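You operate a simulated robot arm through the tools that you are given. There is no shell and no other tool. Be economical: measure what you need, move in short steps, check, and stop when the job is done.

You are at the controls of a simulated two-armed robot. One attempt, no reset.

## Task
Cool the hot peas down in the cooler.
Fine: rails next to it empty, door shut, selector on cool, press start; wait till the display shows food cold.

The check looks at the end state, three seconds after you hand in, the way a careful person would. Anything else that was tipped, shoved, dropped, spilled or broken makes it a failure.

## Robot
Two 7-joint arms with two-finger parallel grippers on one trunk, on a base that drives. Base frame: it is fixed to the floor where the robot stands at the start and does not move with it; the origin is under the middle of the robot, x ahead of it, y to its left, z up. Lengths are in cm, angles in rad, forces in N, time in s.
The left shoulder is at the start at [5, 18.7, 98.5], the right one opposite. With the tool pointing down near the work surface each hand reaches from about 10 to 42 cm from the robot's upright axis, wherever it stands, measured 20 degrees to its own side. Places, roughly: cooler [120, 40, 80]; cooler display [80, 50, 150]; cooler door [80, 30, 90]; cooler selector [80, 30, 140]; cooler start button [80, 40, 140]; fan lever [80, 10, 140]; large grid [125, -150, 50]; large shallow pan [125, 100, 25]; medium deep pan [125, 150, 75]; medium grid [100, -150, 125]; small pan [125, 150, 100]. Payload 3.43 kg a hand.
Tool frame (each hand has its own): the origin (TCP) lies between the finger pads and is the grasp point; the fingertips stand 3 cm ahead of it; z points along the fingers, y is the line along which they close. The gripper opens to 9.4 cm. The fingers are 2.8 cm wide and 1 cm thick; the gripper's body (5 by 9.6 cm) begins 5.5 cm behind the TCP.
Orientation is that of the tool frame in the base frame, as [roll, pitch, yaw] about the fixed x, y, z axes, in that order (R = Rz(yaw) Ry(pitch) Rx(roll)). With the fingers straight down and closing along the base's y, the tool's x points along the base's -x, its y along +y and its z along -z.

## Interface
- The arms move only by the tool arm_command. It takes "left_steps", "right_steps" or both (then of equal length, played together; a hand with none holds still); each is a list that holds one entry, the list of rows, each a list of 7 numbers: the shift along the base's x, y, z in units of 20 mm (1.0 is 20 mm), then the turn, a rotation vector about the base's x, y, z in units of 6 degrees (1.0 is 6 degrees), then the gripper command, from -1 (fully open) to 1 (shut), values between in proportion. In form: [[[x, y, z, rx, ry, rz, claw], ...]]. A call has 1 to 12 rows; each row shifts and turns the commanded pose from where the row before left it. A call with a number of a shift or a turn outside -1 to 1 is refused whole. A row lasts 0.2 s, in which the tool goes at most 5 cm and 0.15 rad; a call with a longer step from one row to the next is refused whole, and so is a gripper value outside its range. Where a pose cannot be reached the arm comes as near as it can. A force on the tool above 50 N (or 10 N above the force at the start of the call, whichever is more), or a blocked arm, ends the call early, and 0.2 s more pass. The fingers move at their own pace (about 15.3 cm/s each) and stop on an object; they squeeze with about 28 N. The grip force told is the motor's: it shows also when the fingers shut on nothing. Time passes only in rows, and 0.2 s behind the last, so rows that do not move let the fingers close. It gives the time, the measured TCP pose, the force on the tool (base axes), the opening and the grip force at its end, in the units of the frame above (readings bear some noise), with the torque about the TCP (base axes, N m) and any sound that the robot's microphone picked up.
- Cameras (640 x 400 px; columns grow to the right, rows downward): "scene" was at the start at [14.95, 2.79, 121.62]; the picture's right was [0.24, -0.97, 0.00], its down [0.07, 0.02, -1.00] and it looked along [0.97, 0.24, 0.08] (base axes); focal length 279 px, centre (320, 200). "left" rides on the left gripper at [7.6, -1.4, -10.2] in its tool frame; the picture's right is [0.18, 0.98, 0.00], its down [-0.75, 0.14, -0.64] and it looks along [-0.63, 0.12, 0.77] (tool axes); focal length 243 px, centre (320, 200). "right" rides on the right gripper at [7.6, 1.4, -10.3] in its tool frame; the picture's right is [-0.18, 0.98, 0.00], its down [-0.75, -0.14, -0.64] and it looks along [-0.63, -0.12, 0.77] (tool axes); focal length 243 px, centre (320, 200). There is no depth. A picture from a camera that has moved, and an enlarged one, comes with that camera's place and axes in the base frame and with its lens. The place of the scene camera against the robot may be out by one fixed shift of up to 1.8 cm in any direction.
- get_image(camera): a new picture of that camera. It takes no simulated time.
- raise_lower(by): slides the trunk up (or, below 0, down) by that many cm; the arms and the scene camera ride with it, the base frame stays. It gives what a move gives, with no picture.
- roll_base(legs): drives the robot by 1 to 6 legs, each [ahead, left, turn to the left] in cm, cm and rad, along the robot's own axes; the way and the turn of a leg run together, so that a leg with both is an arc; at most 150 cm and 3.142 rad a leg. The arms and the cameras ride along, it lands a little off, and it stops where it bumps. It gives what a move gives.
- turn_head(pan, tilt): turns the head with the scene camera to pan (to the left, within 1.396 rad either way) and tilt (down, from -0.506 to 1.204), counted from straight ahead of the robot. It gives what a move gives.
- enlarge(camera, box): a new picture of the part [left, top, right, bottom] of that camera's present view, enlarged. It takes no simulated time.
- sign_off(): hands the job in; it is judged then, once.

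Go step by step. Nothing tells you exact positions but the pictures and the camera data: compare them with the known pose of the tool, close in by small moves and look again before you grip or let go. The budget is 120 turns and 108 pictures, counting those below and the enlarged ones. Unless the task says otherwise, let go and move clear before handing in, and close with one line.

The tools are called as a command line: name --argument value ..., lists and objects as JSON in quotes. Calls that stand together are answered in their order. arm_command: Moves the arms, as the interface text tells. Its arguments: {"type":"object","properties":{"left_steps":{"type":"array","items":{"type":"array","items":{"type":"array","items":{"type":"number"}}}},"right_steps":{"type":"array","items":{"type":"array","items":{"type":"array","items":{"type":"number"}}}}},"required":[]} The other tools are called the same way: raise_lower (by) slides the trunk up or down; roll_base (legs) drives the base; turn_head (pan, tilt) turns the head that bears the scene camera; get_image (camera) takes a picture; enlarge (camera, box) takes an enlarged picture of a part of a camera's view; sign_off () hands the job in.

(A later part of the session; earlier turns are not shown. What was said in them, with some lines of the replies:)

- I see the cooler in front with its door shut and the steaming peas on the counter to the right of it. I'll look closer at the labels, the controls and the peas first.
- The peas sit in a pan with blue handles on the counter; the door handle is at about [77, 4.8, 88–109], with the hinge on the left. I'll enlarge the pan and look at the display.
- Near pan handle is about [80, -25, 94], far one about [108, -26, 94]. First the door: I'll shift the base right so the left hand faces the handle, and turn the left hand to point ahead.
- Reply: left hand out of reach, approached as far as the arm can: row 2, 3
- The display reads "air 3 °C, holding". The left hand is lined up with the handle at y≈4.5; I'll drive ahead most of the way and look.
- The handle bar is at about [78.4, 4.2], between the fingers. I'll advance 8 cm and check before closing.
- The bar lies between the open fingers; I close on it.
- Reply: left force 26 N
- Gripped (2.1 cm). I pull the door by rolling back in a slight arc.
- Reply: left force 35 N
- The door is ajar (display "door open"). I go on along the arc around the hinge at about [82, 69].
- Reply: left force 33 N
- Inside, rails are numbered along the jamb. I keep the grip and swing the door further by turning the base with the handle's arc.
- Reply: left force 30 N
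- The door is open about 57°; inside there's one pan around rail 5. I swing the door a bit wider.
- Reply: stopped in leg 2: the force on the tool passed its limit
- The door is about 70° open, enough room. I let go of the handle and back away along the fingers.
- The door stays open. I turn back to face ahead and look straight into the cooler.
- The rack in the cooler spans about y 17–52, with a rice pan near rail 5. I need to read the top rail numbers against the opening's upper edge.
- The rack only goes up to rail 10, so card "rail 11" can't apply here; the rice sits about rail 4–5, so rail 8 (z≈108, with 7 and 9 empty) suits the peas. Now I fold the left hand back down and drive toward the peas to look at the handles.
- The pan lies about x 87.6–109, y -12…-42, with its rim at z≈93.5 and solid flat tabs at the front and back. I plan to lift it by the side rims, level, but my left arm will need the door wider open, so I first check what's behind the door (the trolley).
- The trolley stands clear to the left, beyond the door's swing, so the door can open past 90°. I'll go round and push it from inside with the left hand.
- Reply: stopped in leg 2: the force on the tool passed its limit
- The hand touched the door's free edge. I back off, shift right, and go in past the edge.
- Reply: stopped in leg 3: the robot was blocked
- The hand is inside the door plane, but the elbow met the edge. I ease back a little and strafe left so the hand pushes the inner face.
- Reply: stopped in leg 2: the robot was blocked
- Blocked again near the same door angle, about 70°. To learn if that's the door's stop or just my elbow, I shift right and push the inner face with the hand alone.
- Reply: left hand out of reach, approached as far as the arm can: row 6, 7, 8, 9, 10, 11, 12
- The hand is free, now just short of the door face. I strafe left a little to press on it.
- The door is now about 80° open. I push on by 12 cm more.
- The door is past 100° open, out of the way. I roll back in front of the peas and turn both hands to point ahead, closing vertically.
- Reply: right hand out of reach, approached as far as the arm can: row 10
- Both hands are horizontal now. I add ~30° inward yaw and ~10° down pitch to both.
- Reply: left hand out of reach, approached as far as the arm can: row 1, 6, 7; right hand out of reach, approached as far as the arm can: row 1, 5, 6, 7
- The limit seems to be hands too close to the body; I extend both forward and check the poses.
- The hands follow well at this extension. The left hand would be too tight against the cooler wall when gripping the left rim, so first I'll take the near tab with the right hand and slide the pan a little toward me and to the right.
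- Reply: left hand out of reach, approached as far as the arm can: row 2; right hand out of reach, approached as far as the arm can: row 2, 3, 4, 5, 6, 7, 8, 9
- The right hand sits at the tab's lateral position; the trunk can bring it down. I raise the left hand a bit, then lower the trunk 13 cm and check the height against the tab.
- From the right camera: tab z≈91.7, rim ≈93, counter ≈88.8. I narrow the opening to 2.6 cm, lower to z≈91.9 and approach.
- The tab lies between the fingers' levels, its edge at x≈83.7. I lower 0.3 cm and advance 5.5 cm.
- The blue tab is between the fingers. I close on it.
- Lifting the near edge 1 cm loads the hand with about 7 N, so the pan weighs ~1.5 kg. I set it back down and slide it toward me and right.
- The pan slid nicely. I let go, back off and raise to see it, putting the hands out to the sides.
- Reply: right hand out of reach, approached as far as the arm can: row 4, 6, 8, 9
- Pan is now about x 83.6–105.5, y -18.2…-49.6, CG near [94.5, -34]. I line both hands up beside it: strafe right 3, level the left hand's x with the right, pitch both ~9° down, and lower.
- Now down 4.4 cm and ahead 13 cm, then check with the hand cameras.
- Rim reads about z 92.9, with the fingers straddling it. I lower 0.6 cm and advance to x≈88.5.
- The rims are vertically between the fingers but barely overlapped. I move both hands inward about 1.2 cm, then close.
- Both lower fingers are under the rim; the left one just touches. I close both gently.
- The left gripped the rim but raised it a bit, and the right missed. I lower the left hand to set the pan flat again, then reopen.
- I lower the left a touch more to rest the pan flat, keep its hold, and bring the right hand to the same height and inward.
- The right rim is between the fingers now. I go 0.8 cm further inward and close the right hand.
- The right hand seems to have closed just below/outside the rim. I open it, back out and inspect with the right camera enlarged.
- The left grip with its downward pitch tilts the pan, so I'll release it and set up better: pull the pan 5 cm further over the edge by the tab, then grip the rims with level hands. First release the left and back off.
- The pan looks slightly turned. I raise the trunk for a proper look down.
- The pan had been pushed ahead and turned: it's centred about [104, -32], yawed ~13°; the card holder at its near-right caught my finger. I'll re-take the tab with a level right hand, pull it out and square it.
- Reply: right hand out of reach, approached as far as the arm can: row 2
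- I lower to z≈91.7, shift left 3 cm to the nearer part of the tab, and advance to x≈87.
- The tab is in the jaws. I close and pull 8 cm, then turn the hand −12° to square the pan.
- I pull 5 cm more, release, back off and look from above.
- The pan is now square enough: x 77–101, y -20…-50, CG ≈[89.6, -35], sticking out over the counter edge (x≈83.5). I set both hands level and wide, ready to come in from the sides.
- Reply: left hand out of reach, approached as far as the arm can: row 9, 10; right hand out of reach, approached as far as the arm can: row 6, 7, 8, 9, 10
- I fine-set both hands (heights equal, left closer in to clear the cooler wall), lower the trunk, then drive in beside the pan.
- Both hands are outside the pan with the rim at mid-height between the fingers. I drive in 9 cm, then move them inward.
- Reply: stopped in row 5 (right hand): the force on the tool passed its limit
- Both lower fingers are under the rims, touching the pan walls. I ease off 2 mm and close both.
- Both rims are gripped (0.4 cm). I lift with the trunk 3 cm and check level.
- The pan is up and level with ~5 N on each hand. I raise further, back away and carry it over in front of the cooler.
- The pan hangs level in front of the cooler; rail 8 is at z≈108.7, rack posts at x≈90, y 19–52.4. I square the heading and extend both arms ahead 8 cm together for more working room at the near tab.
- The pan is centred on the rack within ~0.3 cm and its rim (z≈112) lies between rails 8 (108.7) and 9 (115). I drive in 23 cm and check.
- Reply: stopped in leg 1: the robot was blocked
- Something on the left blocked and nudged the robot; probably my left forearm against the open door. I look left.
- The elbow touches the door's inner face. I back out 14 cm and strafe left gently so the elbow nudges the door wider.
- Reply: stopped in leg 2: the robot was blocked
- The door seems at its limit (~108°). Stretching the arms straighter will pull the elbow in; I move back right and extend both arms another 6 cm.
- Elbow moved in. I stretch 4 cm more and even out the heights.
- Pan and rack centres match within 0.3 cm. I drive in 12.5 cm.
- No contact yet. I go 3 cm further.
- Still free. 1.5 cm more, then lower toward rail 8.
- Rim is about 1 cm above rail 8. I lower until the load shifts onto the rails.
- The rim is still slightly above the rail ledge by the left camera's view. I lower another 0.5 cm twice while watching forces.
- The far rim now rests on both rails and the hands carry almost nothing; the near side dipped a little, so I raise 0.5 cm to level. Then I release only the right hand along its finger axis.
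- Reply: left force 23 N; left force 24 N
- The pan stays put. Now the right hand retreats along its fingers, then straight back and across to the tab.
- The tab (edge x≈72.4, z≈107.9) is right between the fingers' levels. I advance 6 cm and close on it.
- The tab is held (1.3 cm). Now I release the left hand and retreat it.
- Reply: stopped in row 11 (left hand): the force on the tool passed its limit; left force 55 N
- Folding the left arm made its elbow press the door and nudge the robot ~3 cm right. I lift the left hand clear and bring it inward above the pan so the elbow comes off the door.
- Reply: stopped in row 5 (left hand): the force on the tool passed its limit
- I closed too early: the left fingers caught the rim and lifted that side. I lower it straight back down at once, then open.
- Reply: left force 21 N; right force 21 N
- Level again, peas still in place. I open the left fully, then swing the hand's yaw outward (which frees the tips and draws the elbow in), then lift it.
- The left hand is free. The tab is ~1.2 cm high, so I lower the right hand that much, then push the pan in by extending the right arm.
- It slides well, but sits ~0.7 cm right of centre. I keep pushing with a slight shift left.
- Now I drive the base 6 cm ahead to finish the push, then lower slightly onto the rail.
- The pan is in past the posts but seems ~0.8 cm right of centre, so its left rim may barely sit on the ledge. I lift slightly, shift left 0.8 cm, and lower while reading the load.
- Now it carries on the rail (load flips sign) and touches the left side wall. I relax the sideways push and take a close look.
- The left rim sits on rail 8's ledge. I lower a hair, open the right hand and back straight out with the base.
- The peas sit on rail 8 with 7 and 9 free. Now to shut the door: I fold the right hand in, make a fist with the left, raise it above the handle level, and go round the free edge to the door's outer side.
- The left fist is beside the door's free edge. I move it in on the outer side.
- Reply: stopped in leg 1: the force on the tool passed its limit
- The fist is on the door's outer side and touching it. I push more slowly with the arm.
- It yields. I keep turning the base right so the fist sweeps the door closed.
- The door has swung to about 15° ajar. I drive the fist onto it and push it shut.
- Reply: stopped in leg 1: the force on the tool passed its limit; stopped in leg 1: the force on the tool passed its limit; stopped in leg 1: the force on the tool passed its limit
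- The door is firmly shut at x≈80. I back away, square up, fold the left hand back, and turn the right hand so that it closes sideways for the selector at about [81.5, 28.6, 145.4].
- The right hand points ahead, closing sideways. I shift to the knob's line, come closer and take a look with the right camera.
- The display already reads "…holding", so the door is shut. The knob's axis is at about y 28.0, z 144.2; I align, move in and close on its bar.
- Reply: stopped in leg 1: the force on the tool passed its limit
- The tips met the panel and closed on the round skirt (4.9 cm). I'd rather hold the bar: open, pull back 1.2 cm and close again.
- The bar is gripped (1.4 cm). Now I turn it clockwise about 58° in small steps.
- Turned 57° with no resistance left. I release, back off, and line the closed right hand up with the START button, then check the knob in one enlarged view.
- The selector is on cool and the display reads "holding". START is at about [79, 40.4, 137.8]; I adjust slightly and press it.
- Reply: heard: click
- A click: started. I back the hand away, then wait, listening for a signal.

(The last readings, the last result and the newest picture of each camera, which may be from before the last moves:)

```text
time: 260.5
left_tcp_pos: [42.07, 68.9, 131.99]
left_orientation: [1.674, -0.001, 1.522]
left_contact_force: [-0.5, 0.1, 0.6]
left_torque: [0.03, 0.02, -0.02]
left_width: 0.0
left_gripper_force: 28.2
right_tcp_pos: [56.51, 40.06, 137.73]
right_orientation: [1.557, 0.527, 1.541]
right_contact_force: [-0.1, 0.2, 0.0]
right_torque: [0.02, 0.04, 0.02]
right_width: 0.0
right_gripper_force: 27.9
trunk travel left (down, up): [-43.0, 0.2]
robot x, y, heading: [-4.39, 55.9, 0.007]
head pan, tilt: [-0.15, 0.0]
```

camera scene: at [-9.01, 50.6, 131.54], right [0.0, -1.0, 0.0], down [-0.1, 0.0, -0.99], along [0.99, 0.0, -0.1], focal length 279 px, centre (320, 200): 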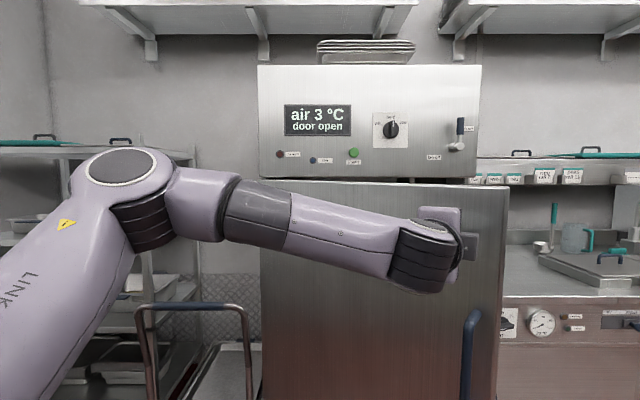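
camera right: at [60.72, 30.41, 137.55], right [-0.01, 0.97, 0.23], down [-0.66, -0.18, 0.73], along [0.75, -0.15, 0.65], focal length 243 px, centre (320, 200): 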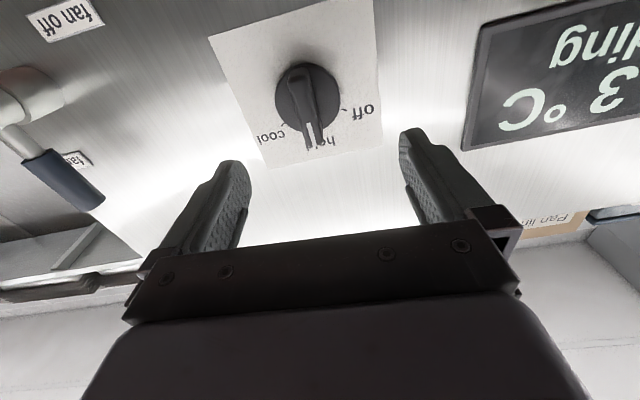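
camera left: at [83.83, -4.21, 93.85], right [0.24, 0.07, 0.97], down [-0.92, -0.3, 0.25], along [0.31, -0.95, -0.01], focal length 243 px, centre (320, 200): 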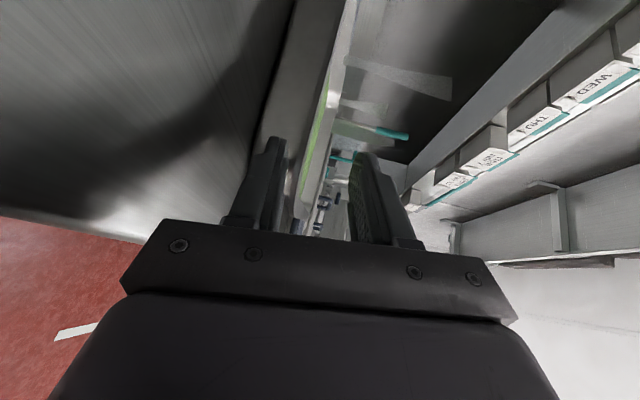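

No signal yet; I keep waiting a good while before spending the last picture.

arm_command --right_steps '[[[0, 0, 0, 0, 0, 0, 1], [0, 0, 0, 0, 0, 0, 1], [0, 0, 0, 0, 0, 0, 1], [0, 0, 0, 0, 0, 0, 1], [0, 0, 0, 0, 0, 0, 1], [0, 0, 0, 0, 0, 0, 1], [0, 0, 0, 0, 0, 0, 1], [0, 0, 0, 0, 0, 0, 1], [0, 0, 0, 0, 0, 0, 1], [0, 0, 0, 0, 0, 0, 1], [0, 0, 0, 0, 0, 0, 1], [0, 0, 0, 0, 0, 0, 1]]]'

arm_command --right_steps '[[[0, 0, 0, 0, 0, 0, 1], [0, 0, 0, 0, 0, 0, 1], [0, 0, 0, 0, 0, 0, 1], [0, 0, 0, 0, 0, 0, 1], [0, 0, 0, 0, 0, 0, 1], [0, 0, 0, 0, 0, 0, 1], [0, 0, 0, 0, 0, 0, 1], [0, 0, 0, 0, 0, 0, 1], [0, 0, 0, 0, 0, 0, 1], [0, 0, 0, 0, 0, 0, 1], [0, 0, 0, 0, 0, 0, 1], [0, 0, 0, 0, 0, 0, 1]]]'

arm_command --right_steps '[[[0, 0, 0, 0, 0, 0, 1], [0, 0, 0, 0, 0, 0, 1], [0, 0, 0, 0, 0, 0, 1], [0, 0, 0, 0, 0, 0, 1], [0, 0, 0, 0, 0, 0, 1], [0, 0, 0, 0, 0, 0, 1], [0, 0, 0, 0, 0, 0, 1], [0, 0, 0, 0, 0, 0, 1], [0, 0, 0, 0, 0, 0, 1], [0, 0, 0, 0, 0, 0, 1], [0, 0, 0, 0, 0, 0, 1], [0, 0, 0, 0, 0, 0, 1]]]'

arm_command --right_steps '[[[0, 0, 0, 0, 0, 0, 1], [0, 0, 0, 0, 0, 0, 1], [0, 0, 0, 0, 0, 0, 1], [0, 0, 0, 0, 0, 0, 1], [0, 0, 0, 0, 0, 0, 1], [0, 0, 0, 0, 0, 0, 1], [0, 0, 0, 0, 0, 0, 1], [0, 0, 0, 0, 0, 0, 1], [0, 0, 0, 0, 0, 0, 1], [0, 0, 0, 0, 0, 0, 1], [0, 0, 0, 0, 0, 0, 1], [0, 0, 0, 0, 0, 0, 1]]]'

arm_command --right_steps '[[[0, 0, 0, 0, 0, 0, 1], [0, 0, 0, 0, 0, 0, 1], [0, 0, 0, 0, 0, 0, 1], [0, 0, 0, 0, 0, 0, 1], [0, 0, 0, 0, 0, 0, 1], [0, 0, 0, 0, 0, 0, 1], [0, 0, 0, 0, 0, 0, 1], [0, 0, 0, 0, 0, 0, 1], [0, 0, 0, 0, 0, 0, 1], [0, 0, 0, 0, 0, 0, 1], [0, 0, 0, 0, 0, 0, 1], [0, 0, 0, 0, 0, 0, 1]]]'

arm_command --right_steps '[[[0, 0, 0, 0, 0, 0, 1], [0, 0, 0, 0, 0, 0, 1], [0, 0, 0, 0, 0, 0, 1], [0, 0, 0, 0, 0, 0, 1], [0, 0, 0, 0, 0, 0, 1], [0, 0, 0, 0, 0, 0, 1], [0, 0, 0, 0, 0, 0, 1], [0, 0, 0, 0, 0, 0, 1], [0, 0, 0, 0, 0, 0, 1], [0, 0, 0, 0, 0, 0, 1], [0, 0, 0, 0, 0, 0, 1], [0, 0, 0, 0, 0, 0, 1]]]'

arm_command --right_steps '[[[0, 0, 0, 0, 0, 0, 1], [0, 0, 0, 0, 0, 0, 1], [0, 0, 0, 0, 0, 0, 1], [0, 0, 0, 0, 0, 0, 1], [0, 0, 0, 0, 0, 0, 1], [0, 0, 0, 0, 0, 0, 1], [0, 0, 0, 0, 0, 0, 1], [0, 0, 0, 0, 0, 0, 1], [0, 0, 0, 0, 0, 0, 1], [0, 0, 0, 0, 0, 0, 1], [0, 0, 0, 0, 0, 0, 1], [0, 0, 0, 0, 0, 0, 1]]]'

arm_command --right_steps '[[[0, 0, 0, 0, 0, 0, 1], [0, 0, 0, 0, 0, 0, 1], [0, 0, 0, 0, 0, 0, 1], [0, 0, 0, 0, 0, 0, 1], [0, 0, 0, 0, 0, 0, 1], [0, 0, 0, 0, 0, 0, 1], [0, 0, 0, 0, 0, 0, 1], [0, 0, 0, 0, 0, 0, 1], [0, 0, 0, 0, 0, 0, 1], [0, 0, 0, 0, 0, 0, 1], [0, 0, 0, 0, 0, 0, 1], [0, 0, 0, 0, 0, 0, 1]]]'

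```text
time: 263.1
left_tcp_pos: [42.05, 68.91, 131.92]
left_orientation: [1.673, -0.002, 1.523]
left_contact_force: [-0.3, 0.3, 0.6]
left_torque: [-0.01, 0.02, 0.02]
left_width: 0.0
left_gripper_force: 28.0
right_tcp_pos: [56.48, 40.03, 137.73]
right_orientation: [1.556, 0.526, 1.541]
right_contact_force: [-0.4, -0.3, 0.3]
right_torque: [0.02, -0.04, -0.01]
right_width: 0.0
right_gripper_force: 27.9
trunk travel left (down, up): [-43.0, 0.2]
robot x, y, heading: [-4.3, 55.4, 0.003]
head pan, tilt: [-0.15, 0.0]
```

```text
time: 265.7
left_tcp_pos: [42.11, 68.95, 131.94]
left_orientation: [1.673, -0.002, 1.523]
left_contact_force: [0.6, 0.0, 0.6]
left_torque: [-0.01, -0.02, -0.02]
left_width: 0.02
left_gripper_force: 28.0
right_tcp_pos: [56.45, 40.07, 137.66]
right_orientation: [1.555, 0.528, 1.542]
right_contact_force: [-0.6, -0.6, 0.0]
right_torque: [0.03, 0.01, -0.01]
right_width: 0.0
right_gripper_force: 27.9
trunk travel left (down, up): [-43.0, 0.2]
robot x, y, heading: [-4.51, 55.93, 0.005]
head pan, tilt: [-0.15, 0.0]
```

```text
time: 268.3
left_tcp_pos: [41.99, 68.89, 131.96]
left_orientation: [1.674, -0.001, 1.522]
left_contact_force: [-0.1, 0.1, 0.6]
left_torque: [-0.01, -0.03, 0.0]
left_width: 0.0
left_gripper_force: 28.3
right_tcp_pos: [56.37, 39.91, 137.62]
right_orientation: [1.555, 0.527, 1.542]
right_contact_force: [0.3, 0.1, 0.4]
right_torque: [0.01, 0.01, -0.03]
right_width: 0.01
right_gripper_force: 28.2
trunk travel left (down, up): [-43.0, 0.2]
robot x, y, heading: [-4.26, 55.62, 0.005]
head pan, tilt: [-0.15, 0.0]
```

```text
time: 270.9
left_tcp_pos: [42.06, 68.96, 131.87]
left_orientation: [1.675, -0.002, 1.523]
left_contact_force: [0.0, -0.5, 0.1]
left_torque: [-0.03, -0.04, -0.04]
left_width: 0.0
left_gripper_force: 27.6
right_tcp_pos: [56.48, 40.09, 137.72]
right_orientation: [1.556, 0.527, 1.539]
right_contact_force: [0.8, 0.2, -0.3]
right_torque: [0.02, -0.01, 0.01]
right_width: 0.0
right_gripper_force: 27.3
trunk travel left (down, up): [-43.0, 0.2]
robot x, y, heading: [-4.59, 55.9, -0.002]
head pan, tilt: [-0.15, 0.0]
```

```text
time: 273.5
left_tcp_pos: [42.01, 68.89, 131.96]
left_orientation: [1.675, -0.001, 1.522]
left_contact_force: [-0.1, 1.0, -0.2]
left_torque: [-0.05, 0.0, 0.02]
left_width: 0.0
left_gripper_force: 28.0
right_tcp_pos: [56.45, 39.96, 137.71]
right_orientation: [1.555, 0.528, 1.541]
right_contact_force: [-0.7, 0.3, 0.1]
right_torque: [-0.01, 0.0, 0.01]
right_width: 0.0
right_gripper_force: 28.3
trunk travel left (down, up): [-43.0, 0.2]
robot x, y, heading: [-4.23, 55.76, 0.006]
head pan, tilt: [-0.15, 0.0]
```

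```text
time: 276.1
left_tcp_pos: [42.12, 68.91, 131.92]
left_orientation: [1.672, -0.004, 1.521]
left_contact_force: [0.3, 0.6, 0.0]
left_torque: [0.0, -0.02, -0.01]
left_width: 0.0
left_gripper_force: 28.2
right_tcp_pos: [56.5, 40.02, 137.82]
right_orientation: [1.554, 0.525, 1.542]
right_contact_force: [0.0, 0.2, -0.8]
right_torque: [-0.01, -0.02, 0.02]
right_width: 0.0
right_gripper_force: 28.0
trunk travel left (down, up): [-43.0, 0.2]
robot x, y, heading: [-4.48, 55.96, 0.003]
head pan, tilt: [-0.15, 0.0]
```

```text
time: 278.7
left_tcp_pos: [42.05, 68.82, 131.92]
left_orientation: [1.674, -0.002, 1.523]
left_contact_force: [0.1, 0.2, 0.5]
left_torque: [0.04, -0.02, 0.0]
left_width: 0.01
left_gripper_force: 28.2
right_tcp_pos: [56.39, 39.99, 137.68]
right_orientation: [1.555, 0.528, 1.54]
right_contact_force: [-0.5, 0.0, 0.0]
right_torque: [0.01, 0.01, 0.03]
right_width: 0.0
right_gripper_force: 28.3
trunk travel left (down, up): [-43.0, 0.2]
robot x, y, heading: [-4.77, 56.22, 0.008]
head pan, tilt: [-0.15, 0.0]
```

```text
time: 281.3
left_tcp_pos: [42.08, 68.97, 131.86]
left_orientation: [1.673, -0.003, 1.522]
left_contact_force: [0.4, 0.0, -0.1]
left_torque: [0.0, 0.01, -0.01]
left_width: 0.0
left_gripper_force: 28.0
right_tcp_pos: [56.52, 39.98, 137.8]
right_orientation: [1.554, 0.526, 1.541]
right_contact_force: [0.6, 0.7, -1.4]
right_torque: [-0.01, 0.01, 0.0]
right_width: 0.01
right_gripper_force: 27.7
trunk travel left (down, up): [-43.0, 0.2]
robot x, y, heading: [-4.43, 55.91, 0.004]
head pan, tilt: [-0.15, 0.0]
```

Still waiting (33 s so far).

arm_command --right_steps '[[[0, 0, 0, 0, 0, 0, 1], [0, 0, 0, 0, 0, 0, 1], [0, 0, 0, 0, 0, 0, 1], [0, 0, 0, 0, 0, 0, 1], [0, 0, 0, 0, 0, 0, 1], [0, 0, 0, 0, 0, 0, 1], [0, 0, 0, 0, 0, 0, 1], [0, 0, 0, 0, 0, 0, 1], [0, 0, 0, 0, 0, 0, 1], [0, 0, 0, 0, 0, 0, 1], [0, 0, 0, 0, 0, 0, 1], [0, 0, 0, 0, 0, 0, 1]]]'

arm_command --right_steps '[[[0, 0, 0, 0, 0, 0, 1], [0, 0, 0, 0, 0, 0, 1], [0, 0, 0, 0, 0, 0, 1], [0, 0, 0, 0, 0, 0, 1], [0, 0, 0, 0, 0, 0, 1], [0, 0, 0, 0, 0, 0, 1], [0, 0, 0, 0, 0, 0, 1], [0, 0, 0, 0, 0, 0, 1], [0, 0, 0, 0, 0, 0, 1], [0, 0, 0, 0, 0, 0, 1], [0, 0, 0, 0, 0, 0, 1], [0, 0, 0, 0, 0, 0, 1]]]'

arm_command --right_steps '[[[0, 0, 0, 0, 0, 0, 1], [0, 0, 0, 0, 0, 0, 1], [0, 0, 0, 0, 0, 0, 1], [0, 0, 0, 0, 0, 0, 1], [0, 0, 0, 0, 0, 0, 1], [0, 0, 0, 0, 0, 0, 1], [0, 0, 0, 0, 0, 0, 1], [0, 0, 0, 0, 0, 0, 1], [0, 0, 0, 0, 0, 0, 1], [0, 0, 0, 0, 0, 0, 1], [0, 0, 0, 0, 0, 0, 1], [0, 0, 0, 0, 0, 0, 1]]]'

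arm_command --right_steps '[[[0, 0, 0, 0, 0, 0, 1], [0, 0, 0, 0, 0, 0, 1], [0, 0, 0, 0, 0, 0, 1], [0, 0, 0, 0, 0, 0, 1], [0, 0, 0, 0, 0, 0, 1], [0, 0, 0, 0, 0, 0, 1], [0, 0, 0, 0, 0, 0, 1], [0, 0, 0, 0, 0, 0, 1], [0, 0, 0, 0, 0, 0, 1], [0, 0, 0, 0, 0, 0, 1], [0, 0, 0, 0, 0, 0, 1], [0, 0, 0, 0, 0, 0, 1]]]'

arm_command --right_steps '[[[0, 0, 0, 0, 0, 0, 1], [0, 0, 0, 0, 0, 0, 1], [0, 0, 0, 0, 0, 0, 1], [0, 0, 0, 0, 0, 0, 1], [0, 0, 0, 0, 0, 0, 1], [0, 0, 0, 0, 0, 0, 1], [0, 0, 0, 0, 0, 0, 1], [0, 0, 0, 0, 0, 0, 1], [0, 0, 0, 0, 0, 0, 1], [0, 0, 0, 0, 0, 0, 1], [0, 0, 0, 0, 0, 0, 1], [0, 0, 0, 0, 0, 0, 1]]]'

arm_command --right_steps '[[[0, 0, 0, 0, 0, 0, 1], [0, 0, 0, 0, 0, 0, 1], [0, 0, 0, 0, 0, 0, 1], [0, 0, 0, 0, 0, 0, 1], [0, 0, 0, 0, 0, 0, 1], [0, 0, 0, 0, 0, 0, 1], [0, 0, 0, 0, 0, 0, 1], [0, 0, 0, 0, 0, 0, 1], [0, 0, 0, 0, 0, 0, 1], [0, 0, 0, 0, 0, 0, 1], [0, 0, 0, 0, 0, 0, 1], [0, 0, 0, 0, 0, 0, 1]]]'

arm_command --right_steps '[[[0, 0, 0, 0, 0, 0, 1], [0, 0, 0, 0, 0, 0, 1], [0, 0, 0, 0, 0, 0, 1], [0, 0, 0, 0, 0, 0, 1], [0, 0, 0, 0, 0, 0, 1], [0, 0, 0, 0, 0, 0, 1], [0, 0, 0, 0, 0, 0, 1], [0, 0, 0, 0, 0, 0, 1], [0, 0, 0, 0, 0, 0, 1], [0, 0, 0, 0, 0, 0, 1], [0, 0, 0, 0, 0, 0, 1], [0, 0, 0, 0, 0, 0, 1]]]'

arm_command --right_steps '[[[0, 0, 0, 0, 0, 0, 1], [0, 0, 0, 0, 0, 0, 1], [0, 0, 0, 0, 0, 0, 1], [0, 0, 0, 0, 0, 0, 1], [0, 0, 0, 0, 0, 0, 1], [0, 0, 0, 0, 0, 0, 1], [0, 0, 0, 0, 0, 0, 1], [0, 0, 0, 0, 0, 0, 1], [0, 0, 0, 0, 0, 0, 1], [0, 0, 0, 0, 0, 0, 1], [0, 0, 0, 0, 0, 0, 1], [0, 0, 0, 0, 0, 0, 1]]]'

arm_command --right_steps '[[[0, 0, 0, 0, 0, 0, 1], [0, 0, 0, 0, 0, 0, 1], [0, 0, 0, 0, 0, 0, 1], [0, 0, 0, 0, 0, 0, 1], [0, 0, 0, 0, 0, 0, 1], [0, 0, 0, 0, 0, 0, 1], [0, 0, 0, 0, 0, 0, 1], [0, 0, 0, 0, 0, 0, 1], [0, 0, 0, 0, 0, 0, 1], [0, 0, 0, 0, 0, 0, 1], [0, 0, 0, 0, 0, 0, 1], [0, 0, 0, 0, 0, 0, 1]]]'

arm_command --right_steps '[[[0, 0, 0, 0, 0, 0, 1], [0, 0, 0, 0, 0, 0, 1], [0, 0, 0, 0, 0, 0, 1], [0, 0, 0, 0, 0, 0, 1], [0, 0, 0, 0, 0, 0, 1], [0, 0, 0, 0, 0, 0, 1], [0, 0, 0, 0, 0, 0, 1], [0, 0, 0, 0, 0, 0, 1], [0, 0, 0, 0, 0, 0, 1], [0, 0, 0, 0, 0, 0, 1], [0, 0, 0, 0, 0, 0, 1], [0, 0, 0, 0, 0, 0, 1]]]'

```text
time: 283.9
left_tcp_pos: [42.1, 68.96, 131.98]
left_orientation: [1.673, -0.002, 1.523]
left_contact_force: [-0.3, -0.2, 0.3]
left_torque: [0.0, 0.02, -0.01]
left_width: 0.0
left_gripper_force: 28.3
right_tcp_pos: [56.37, 40.06, 137.61]
right_orientation: [1.554, 0.527, 1.541]
right_contact_force: [-0.5, 0.1, -0.2]
right_torque: [0.03, 0.04, -0.02]
right_width: 0.0
right_gripper_force: 28.5
trunk travel left (down, up): [-43.0, 0.2]
robot x, y, heading: [-4.77, 55.64, 0.005]
head pan, tilt: [-0.15, 0.0]
```

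```text
time: 286.5
left_tcp_pos: [42.07, 68.94, 131.93]
left_orientation: [1.672, -0.002, 1.522]
left_contact_force: [0.8, -0.3, 0.4]
left_torque: [-0.01, 0.01, -0.01]
left_width: 0.0
left_gripper_force: 28.0
right_tcp_pos: [56.38, 39.96, 137.69]
right_orientation: [1.555, 0.528, 1.542]
right_contact_force: [-0.5, 0.3, 0.9]
right_torque: [-0.03, 0.0, 0.02]
right_width: 0.0
right_gripper_force: 28.3
trunk travel left (down, up): [-43.0, 0.2]
robot x, y, heading: [-4.78, 55.74, 0.002]
head pan, tilt: [-0.15, 0.0]
```

```text
time: 289.1
left_tcp_pos: [42.16, 68.88, 132.02]
left_orientation: [1.674, -0.002, 1.523]
left_contact_force: [-0.7, -0.1, 0.1]
left_torque: [0.01, 0.0, 0.0]
left_width: 0.0
left_gripper_force: 27.9
right_tcp_pos: [56.46, 40.03, 137.68]
right_orientation: [1.555, 0.527, 1.539]
right_contact_force: [-0.7, -0.8, -0.6]
right_torque: [-0.01, 0.02, 0.0]
right_width: 0.0
right_gripper_force: 27.6
trunk travel left (down, up): [-43.0, 0.2]
robot x, y, heading: [-3.8, 55.94, -0.001]
head pan, tilt: [-0.15, 0.0]
```

```text
time: 291.7
left_tcp_pos: [42.14, 69.01, 131.89]
left_orientation: [1.672, -0.001, 1.522]
left_contact_force: [0.5, -0.4, -0.2]
left_torque: [0.02, 0.0, -0.01]
left_width: 0.0
left_gripper_force: 28.3
right_tcp_pos: [56.52, 40.07, 137.68]
right_orientation: [1.555, 0.526, 1.541]
right_contact_force: [-0.8, 0.1, 0.4]
right_torque: [0.0, -0.04, -0.03]
right_width: 0.0
right_gripper_force: 27.4
trunk travel left (down, up): [-43.0, 0.2]
robot x, y, heading: [-4.32, 56.07, 0.004]
head pan, tilt: [-0.15, 0.0]
```

```text
time: 294.3
left_tcp_pos: [42.1, 68.91, 131.96]
left_orientation: [1.673, -0.002, 1.522]
left_contact_force: [-0.9, -0.5, -0.3]
left_torque: [-0.02, 0.01, 0.02]
left_width: 0.0
left_gripper_force: 28.5
right_tcp_pos: [56.5, 39.97, 137.67]
right_orientation: [1.556, 0.528, 1.54]
right_contact_force: [-1.6, 0.1, -0.1]
right_torque: [0.04, 0.03, 0.02]
right_width: 0.0
right_gripper_force: 27.6
trunk travel left (down, up): [-43.0, 0.2]
robot x, y, heading: [-3.97, 55.68, 0.002]
head pan, tilt: [-0.15, 0.0]
```

```text
time: 296.9
left_tcp_pos: [42.12, 68.82, 131.89]
left_orientation: [1.673, -0.002, 1.522]
left_contact_force: [-0.3, 0.5, -0.3]
left_torque: [0.03, 0.01, 0.01]
left_width: 0.02
left_gripper_force: 27.8
right_tcp_pos: [56.39, 40.0, 137.69]
right_orientation: [1.557, 0.525, 1.541]
right_contact_force: [0.4, -1.0, 1.1]
right_torque: [0.0, -0.03, 0.01]
right_width: 0.0
right_gripper_force: 27.8
trunk travel left (down, up): [-43.0, 0.2]
robot x, y, heading: [-4.54, 55.75, 0.005]
head pan, tilt: [-0.15, 0.0]
```

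```text
time: 299.5
left_tcp_pos: [42.11, 68.87, 131.88]
left_orientation: [1.672, 0.0, 1.521]
left_contact_force: [-0.2, 0.3, -0.5]
left_torque: [0.02, 0.0, 0.02]
left_width: 0.0
left_gripper_force: 27.9
right_tcp_pos: [56.44, 40.1, 137.74]
right_orientation: [1.556, 0.526, 1.541]
right_contact_force: [0.1, -0.2, -1.5]
right_torque: [0.0, 0.0, -0.01]
right_width: 0.02
right_gripper_force: 28.0
trunk travel left (down, up): [-43.0, 0.2]
robot x, y, heading: [-4.44, 55.57, 0.011]
head pan, tilt: [-0.15, 0.0]
```

```text
time: 302.1
left_tcp_pos: [42.03, 68.91, 131.94]
left_orientation: [1.674, -0.003, 1.523]
left_contact_force: [-0.4, 0.8, 0.2]
left_torque: [-0.03, 0.02, 0.0]
left_width: 0.0
left_gripper_force: 28.1
right_tcp_pos: [56.32, 40.03, 137.63]
right_orientation: [1.555, 0.527, 1.541]
right_contact_force: [0.1, 1.0, 0.4]
right_torque: [0.02, 0.01, 0.02]
right_width: 0.0
right_gripper_force: 28.3
trunk travel left (down, up): [-43.0, 0.2]
robot x, y, heading: [-4.54, 55.97, 0.001]
head pan, tilt: [-0.15, 0.0]
```

```text
time: 304.7
left_tcp_pos: [41.99, 68.84, 132.02]
left_orientation: [1.675, -0.002, 1.521]
left_contact_force: [-0.8, -0.2, 0.2]
left_torque: [-0.03, 0.0, 0.0]
left_width: 0.0
left_gripper_force: 27.8
right_tcp_pos: [56.43, 40.01, 137.69]
right_orientation: [1.555, 0.526, 1.541]
right_contact_force: [0.2, 0.1, -0.7]
right_torque: [-0.02, 0.02, 0.0]
right_width: 0.01
right_gripper_force: 27.9
trunk travel left (down, up): [-43.0, 0.2]
robot x, y, heading: [-4.38, 55.69, 0.004]
head pan, tilt: [-0.15, 0.0]
```

```text
time: 307.3
left_tcp_pos: [42.15, 68.85, 132.03]
left_orientation: [1.673, -0.002, 1.522]
left_contact_force: [0.5, -0.4, 0.7]
left_torque: [0.0, 0.01, 0.02]
left_width: 0.0
left_gripper_force: 27.7
right_tcp_pos: [56.36, 40.08, 137.62]
right_orientation: [1.556, 0.526, 1.541]
right_contact_force: [0.3, 0.3, 0.0]
right_torque: [0.0, 0.01, 0.03]
right_width: 0.01
right_gripper_force: 27.6
trunk travel left (down, up): [-43.0, 0.2]
robot x, y, heading: [-4.13, 55.49, 0.004]
head pan, tilt: [-0.15, 0.0]
```

About a minute has passed. I take the last picture of the display.

enlarge --camera "scene" --box '[200, 100, 440, 250]'

```text
2.67 times, centred on (320, 175) of scene
camera zoom: at [10.96, 55.17, 143.95], right [-0.15, -0.99, 0.0], down [0.0, 0.0, -1.0], along [0.99, -0.15, 0.0], focal length 744 px, centre (320, 267)
```

zoom: 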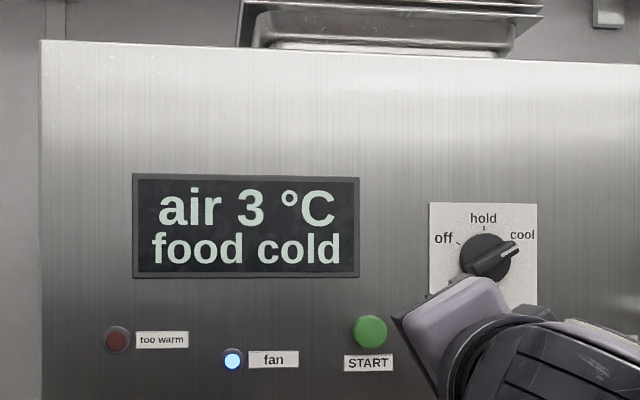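

The display reads "food cold", the door is shut, the selector is on cool, and both hands are clear of the cooler. I hand in.

sign_off

```text
The job is handed in.
```

The peas are cooled: they sit on rail 8 with rails 7 and 9 empty, the door is shut, the selector is on cool, and the display reads "food cold". The card for peas says rail 11, but this rack only goes up to 10. During loading one side of the pan was lifted briefly; I saw no spill afterwards, but I had no clear view of the inside once the door was shut.
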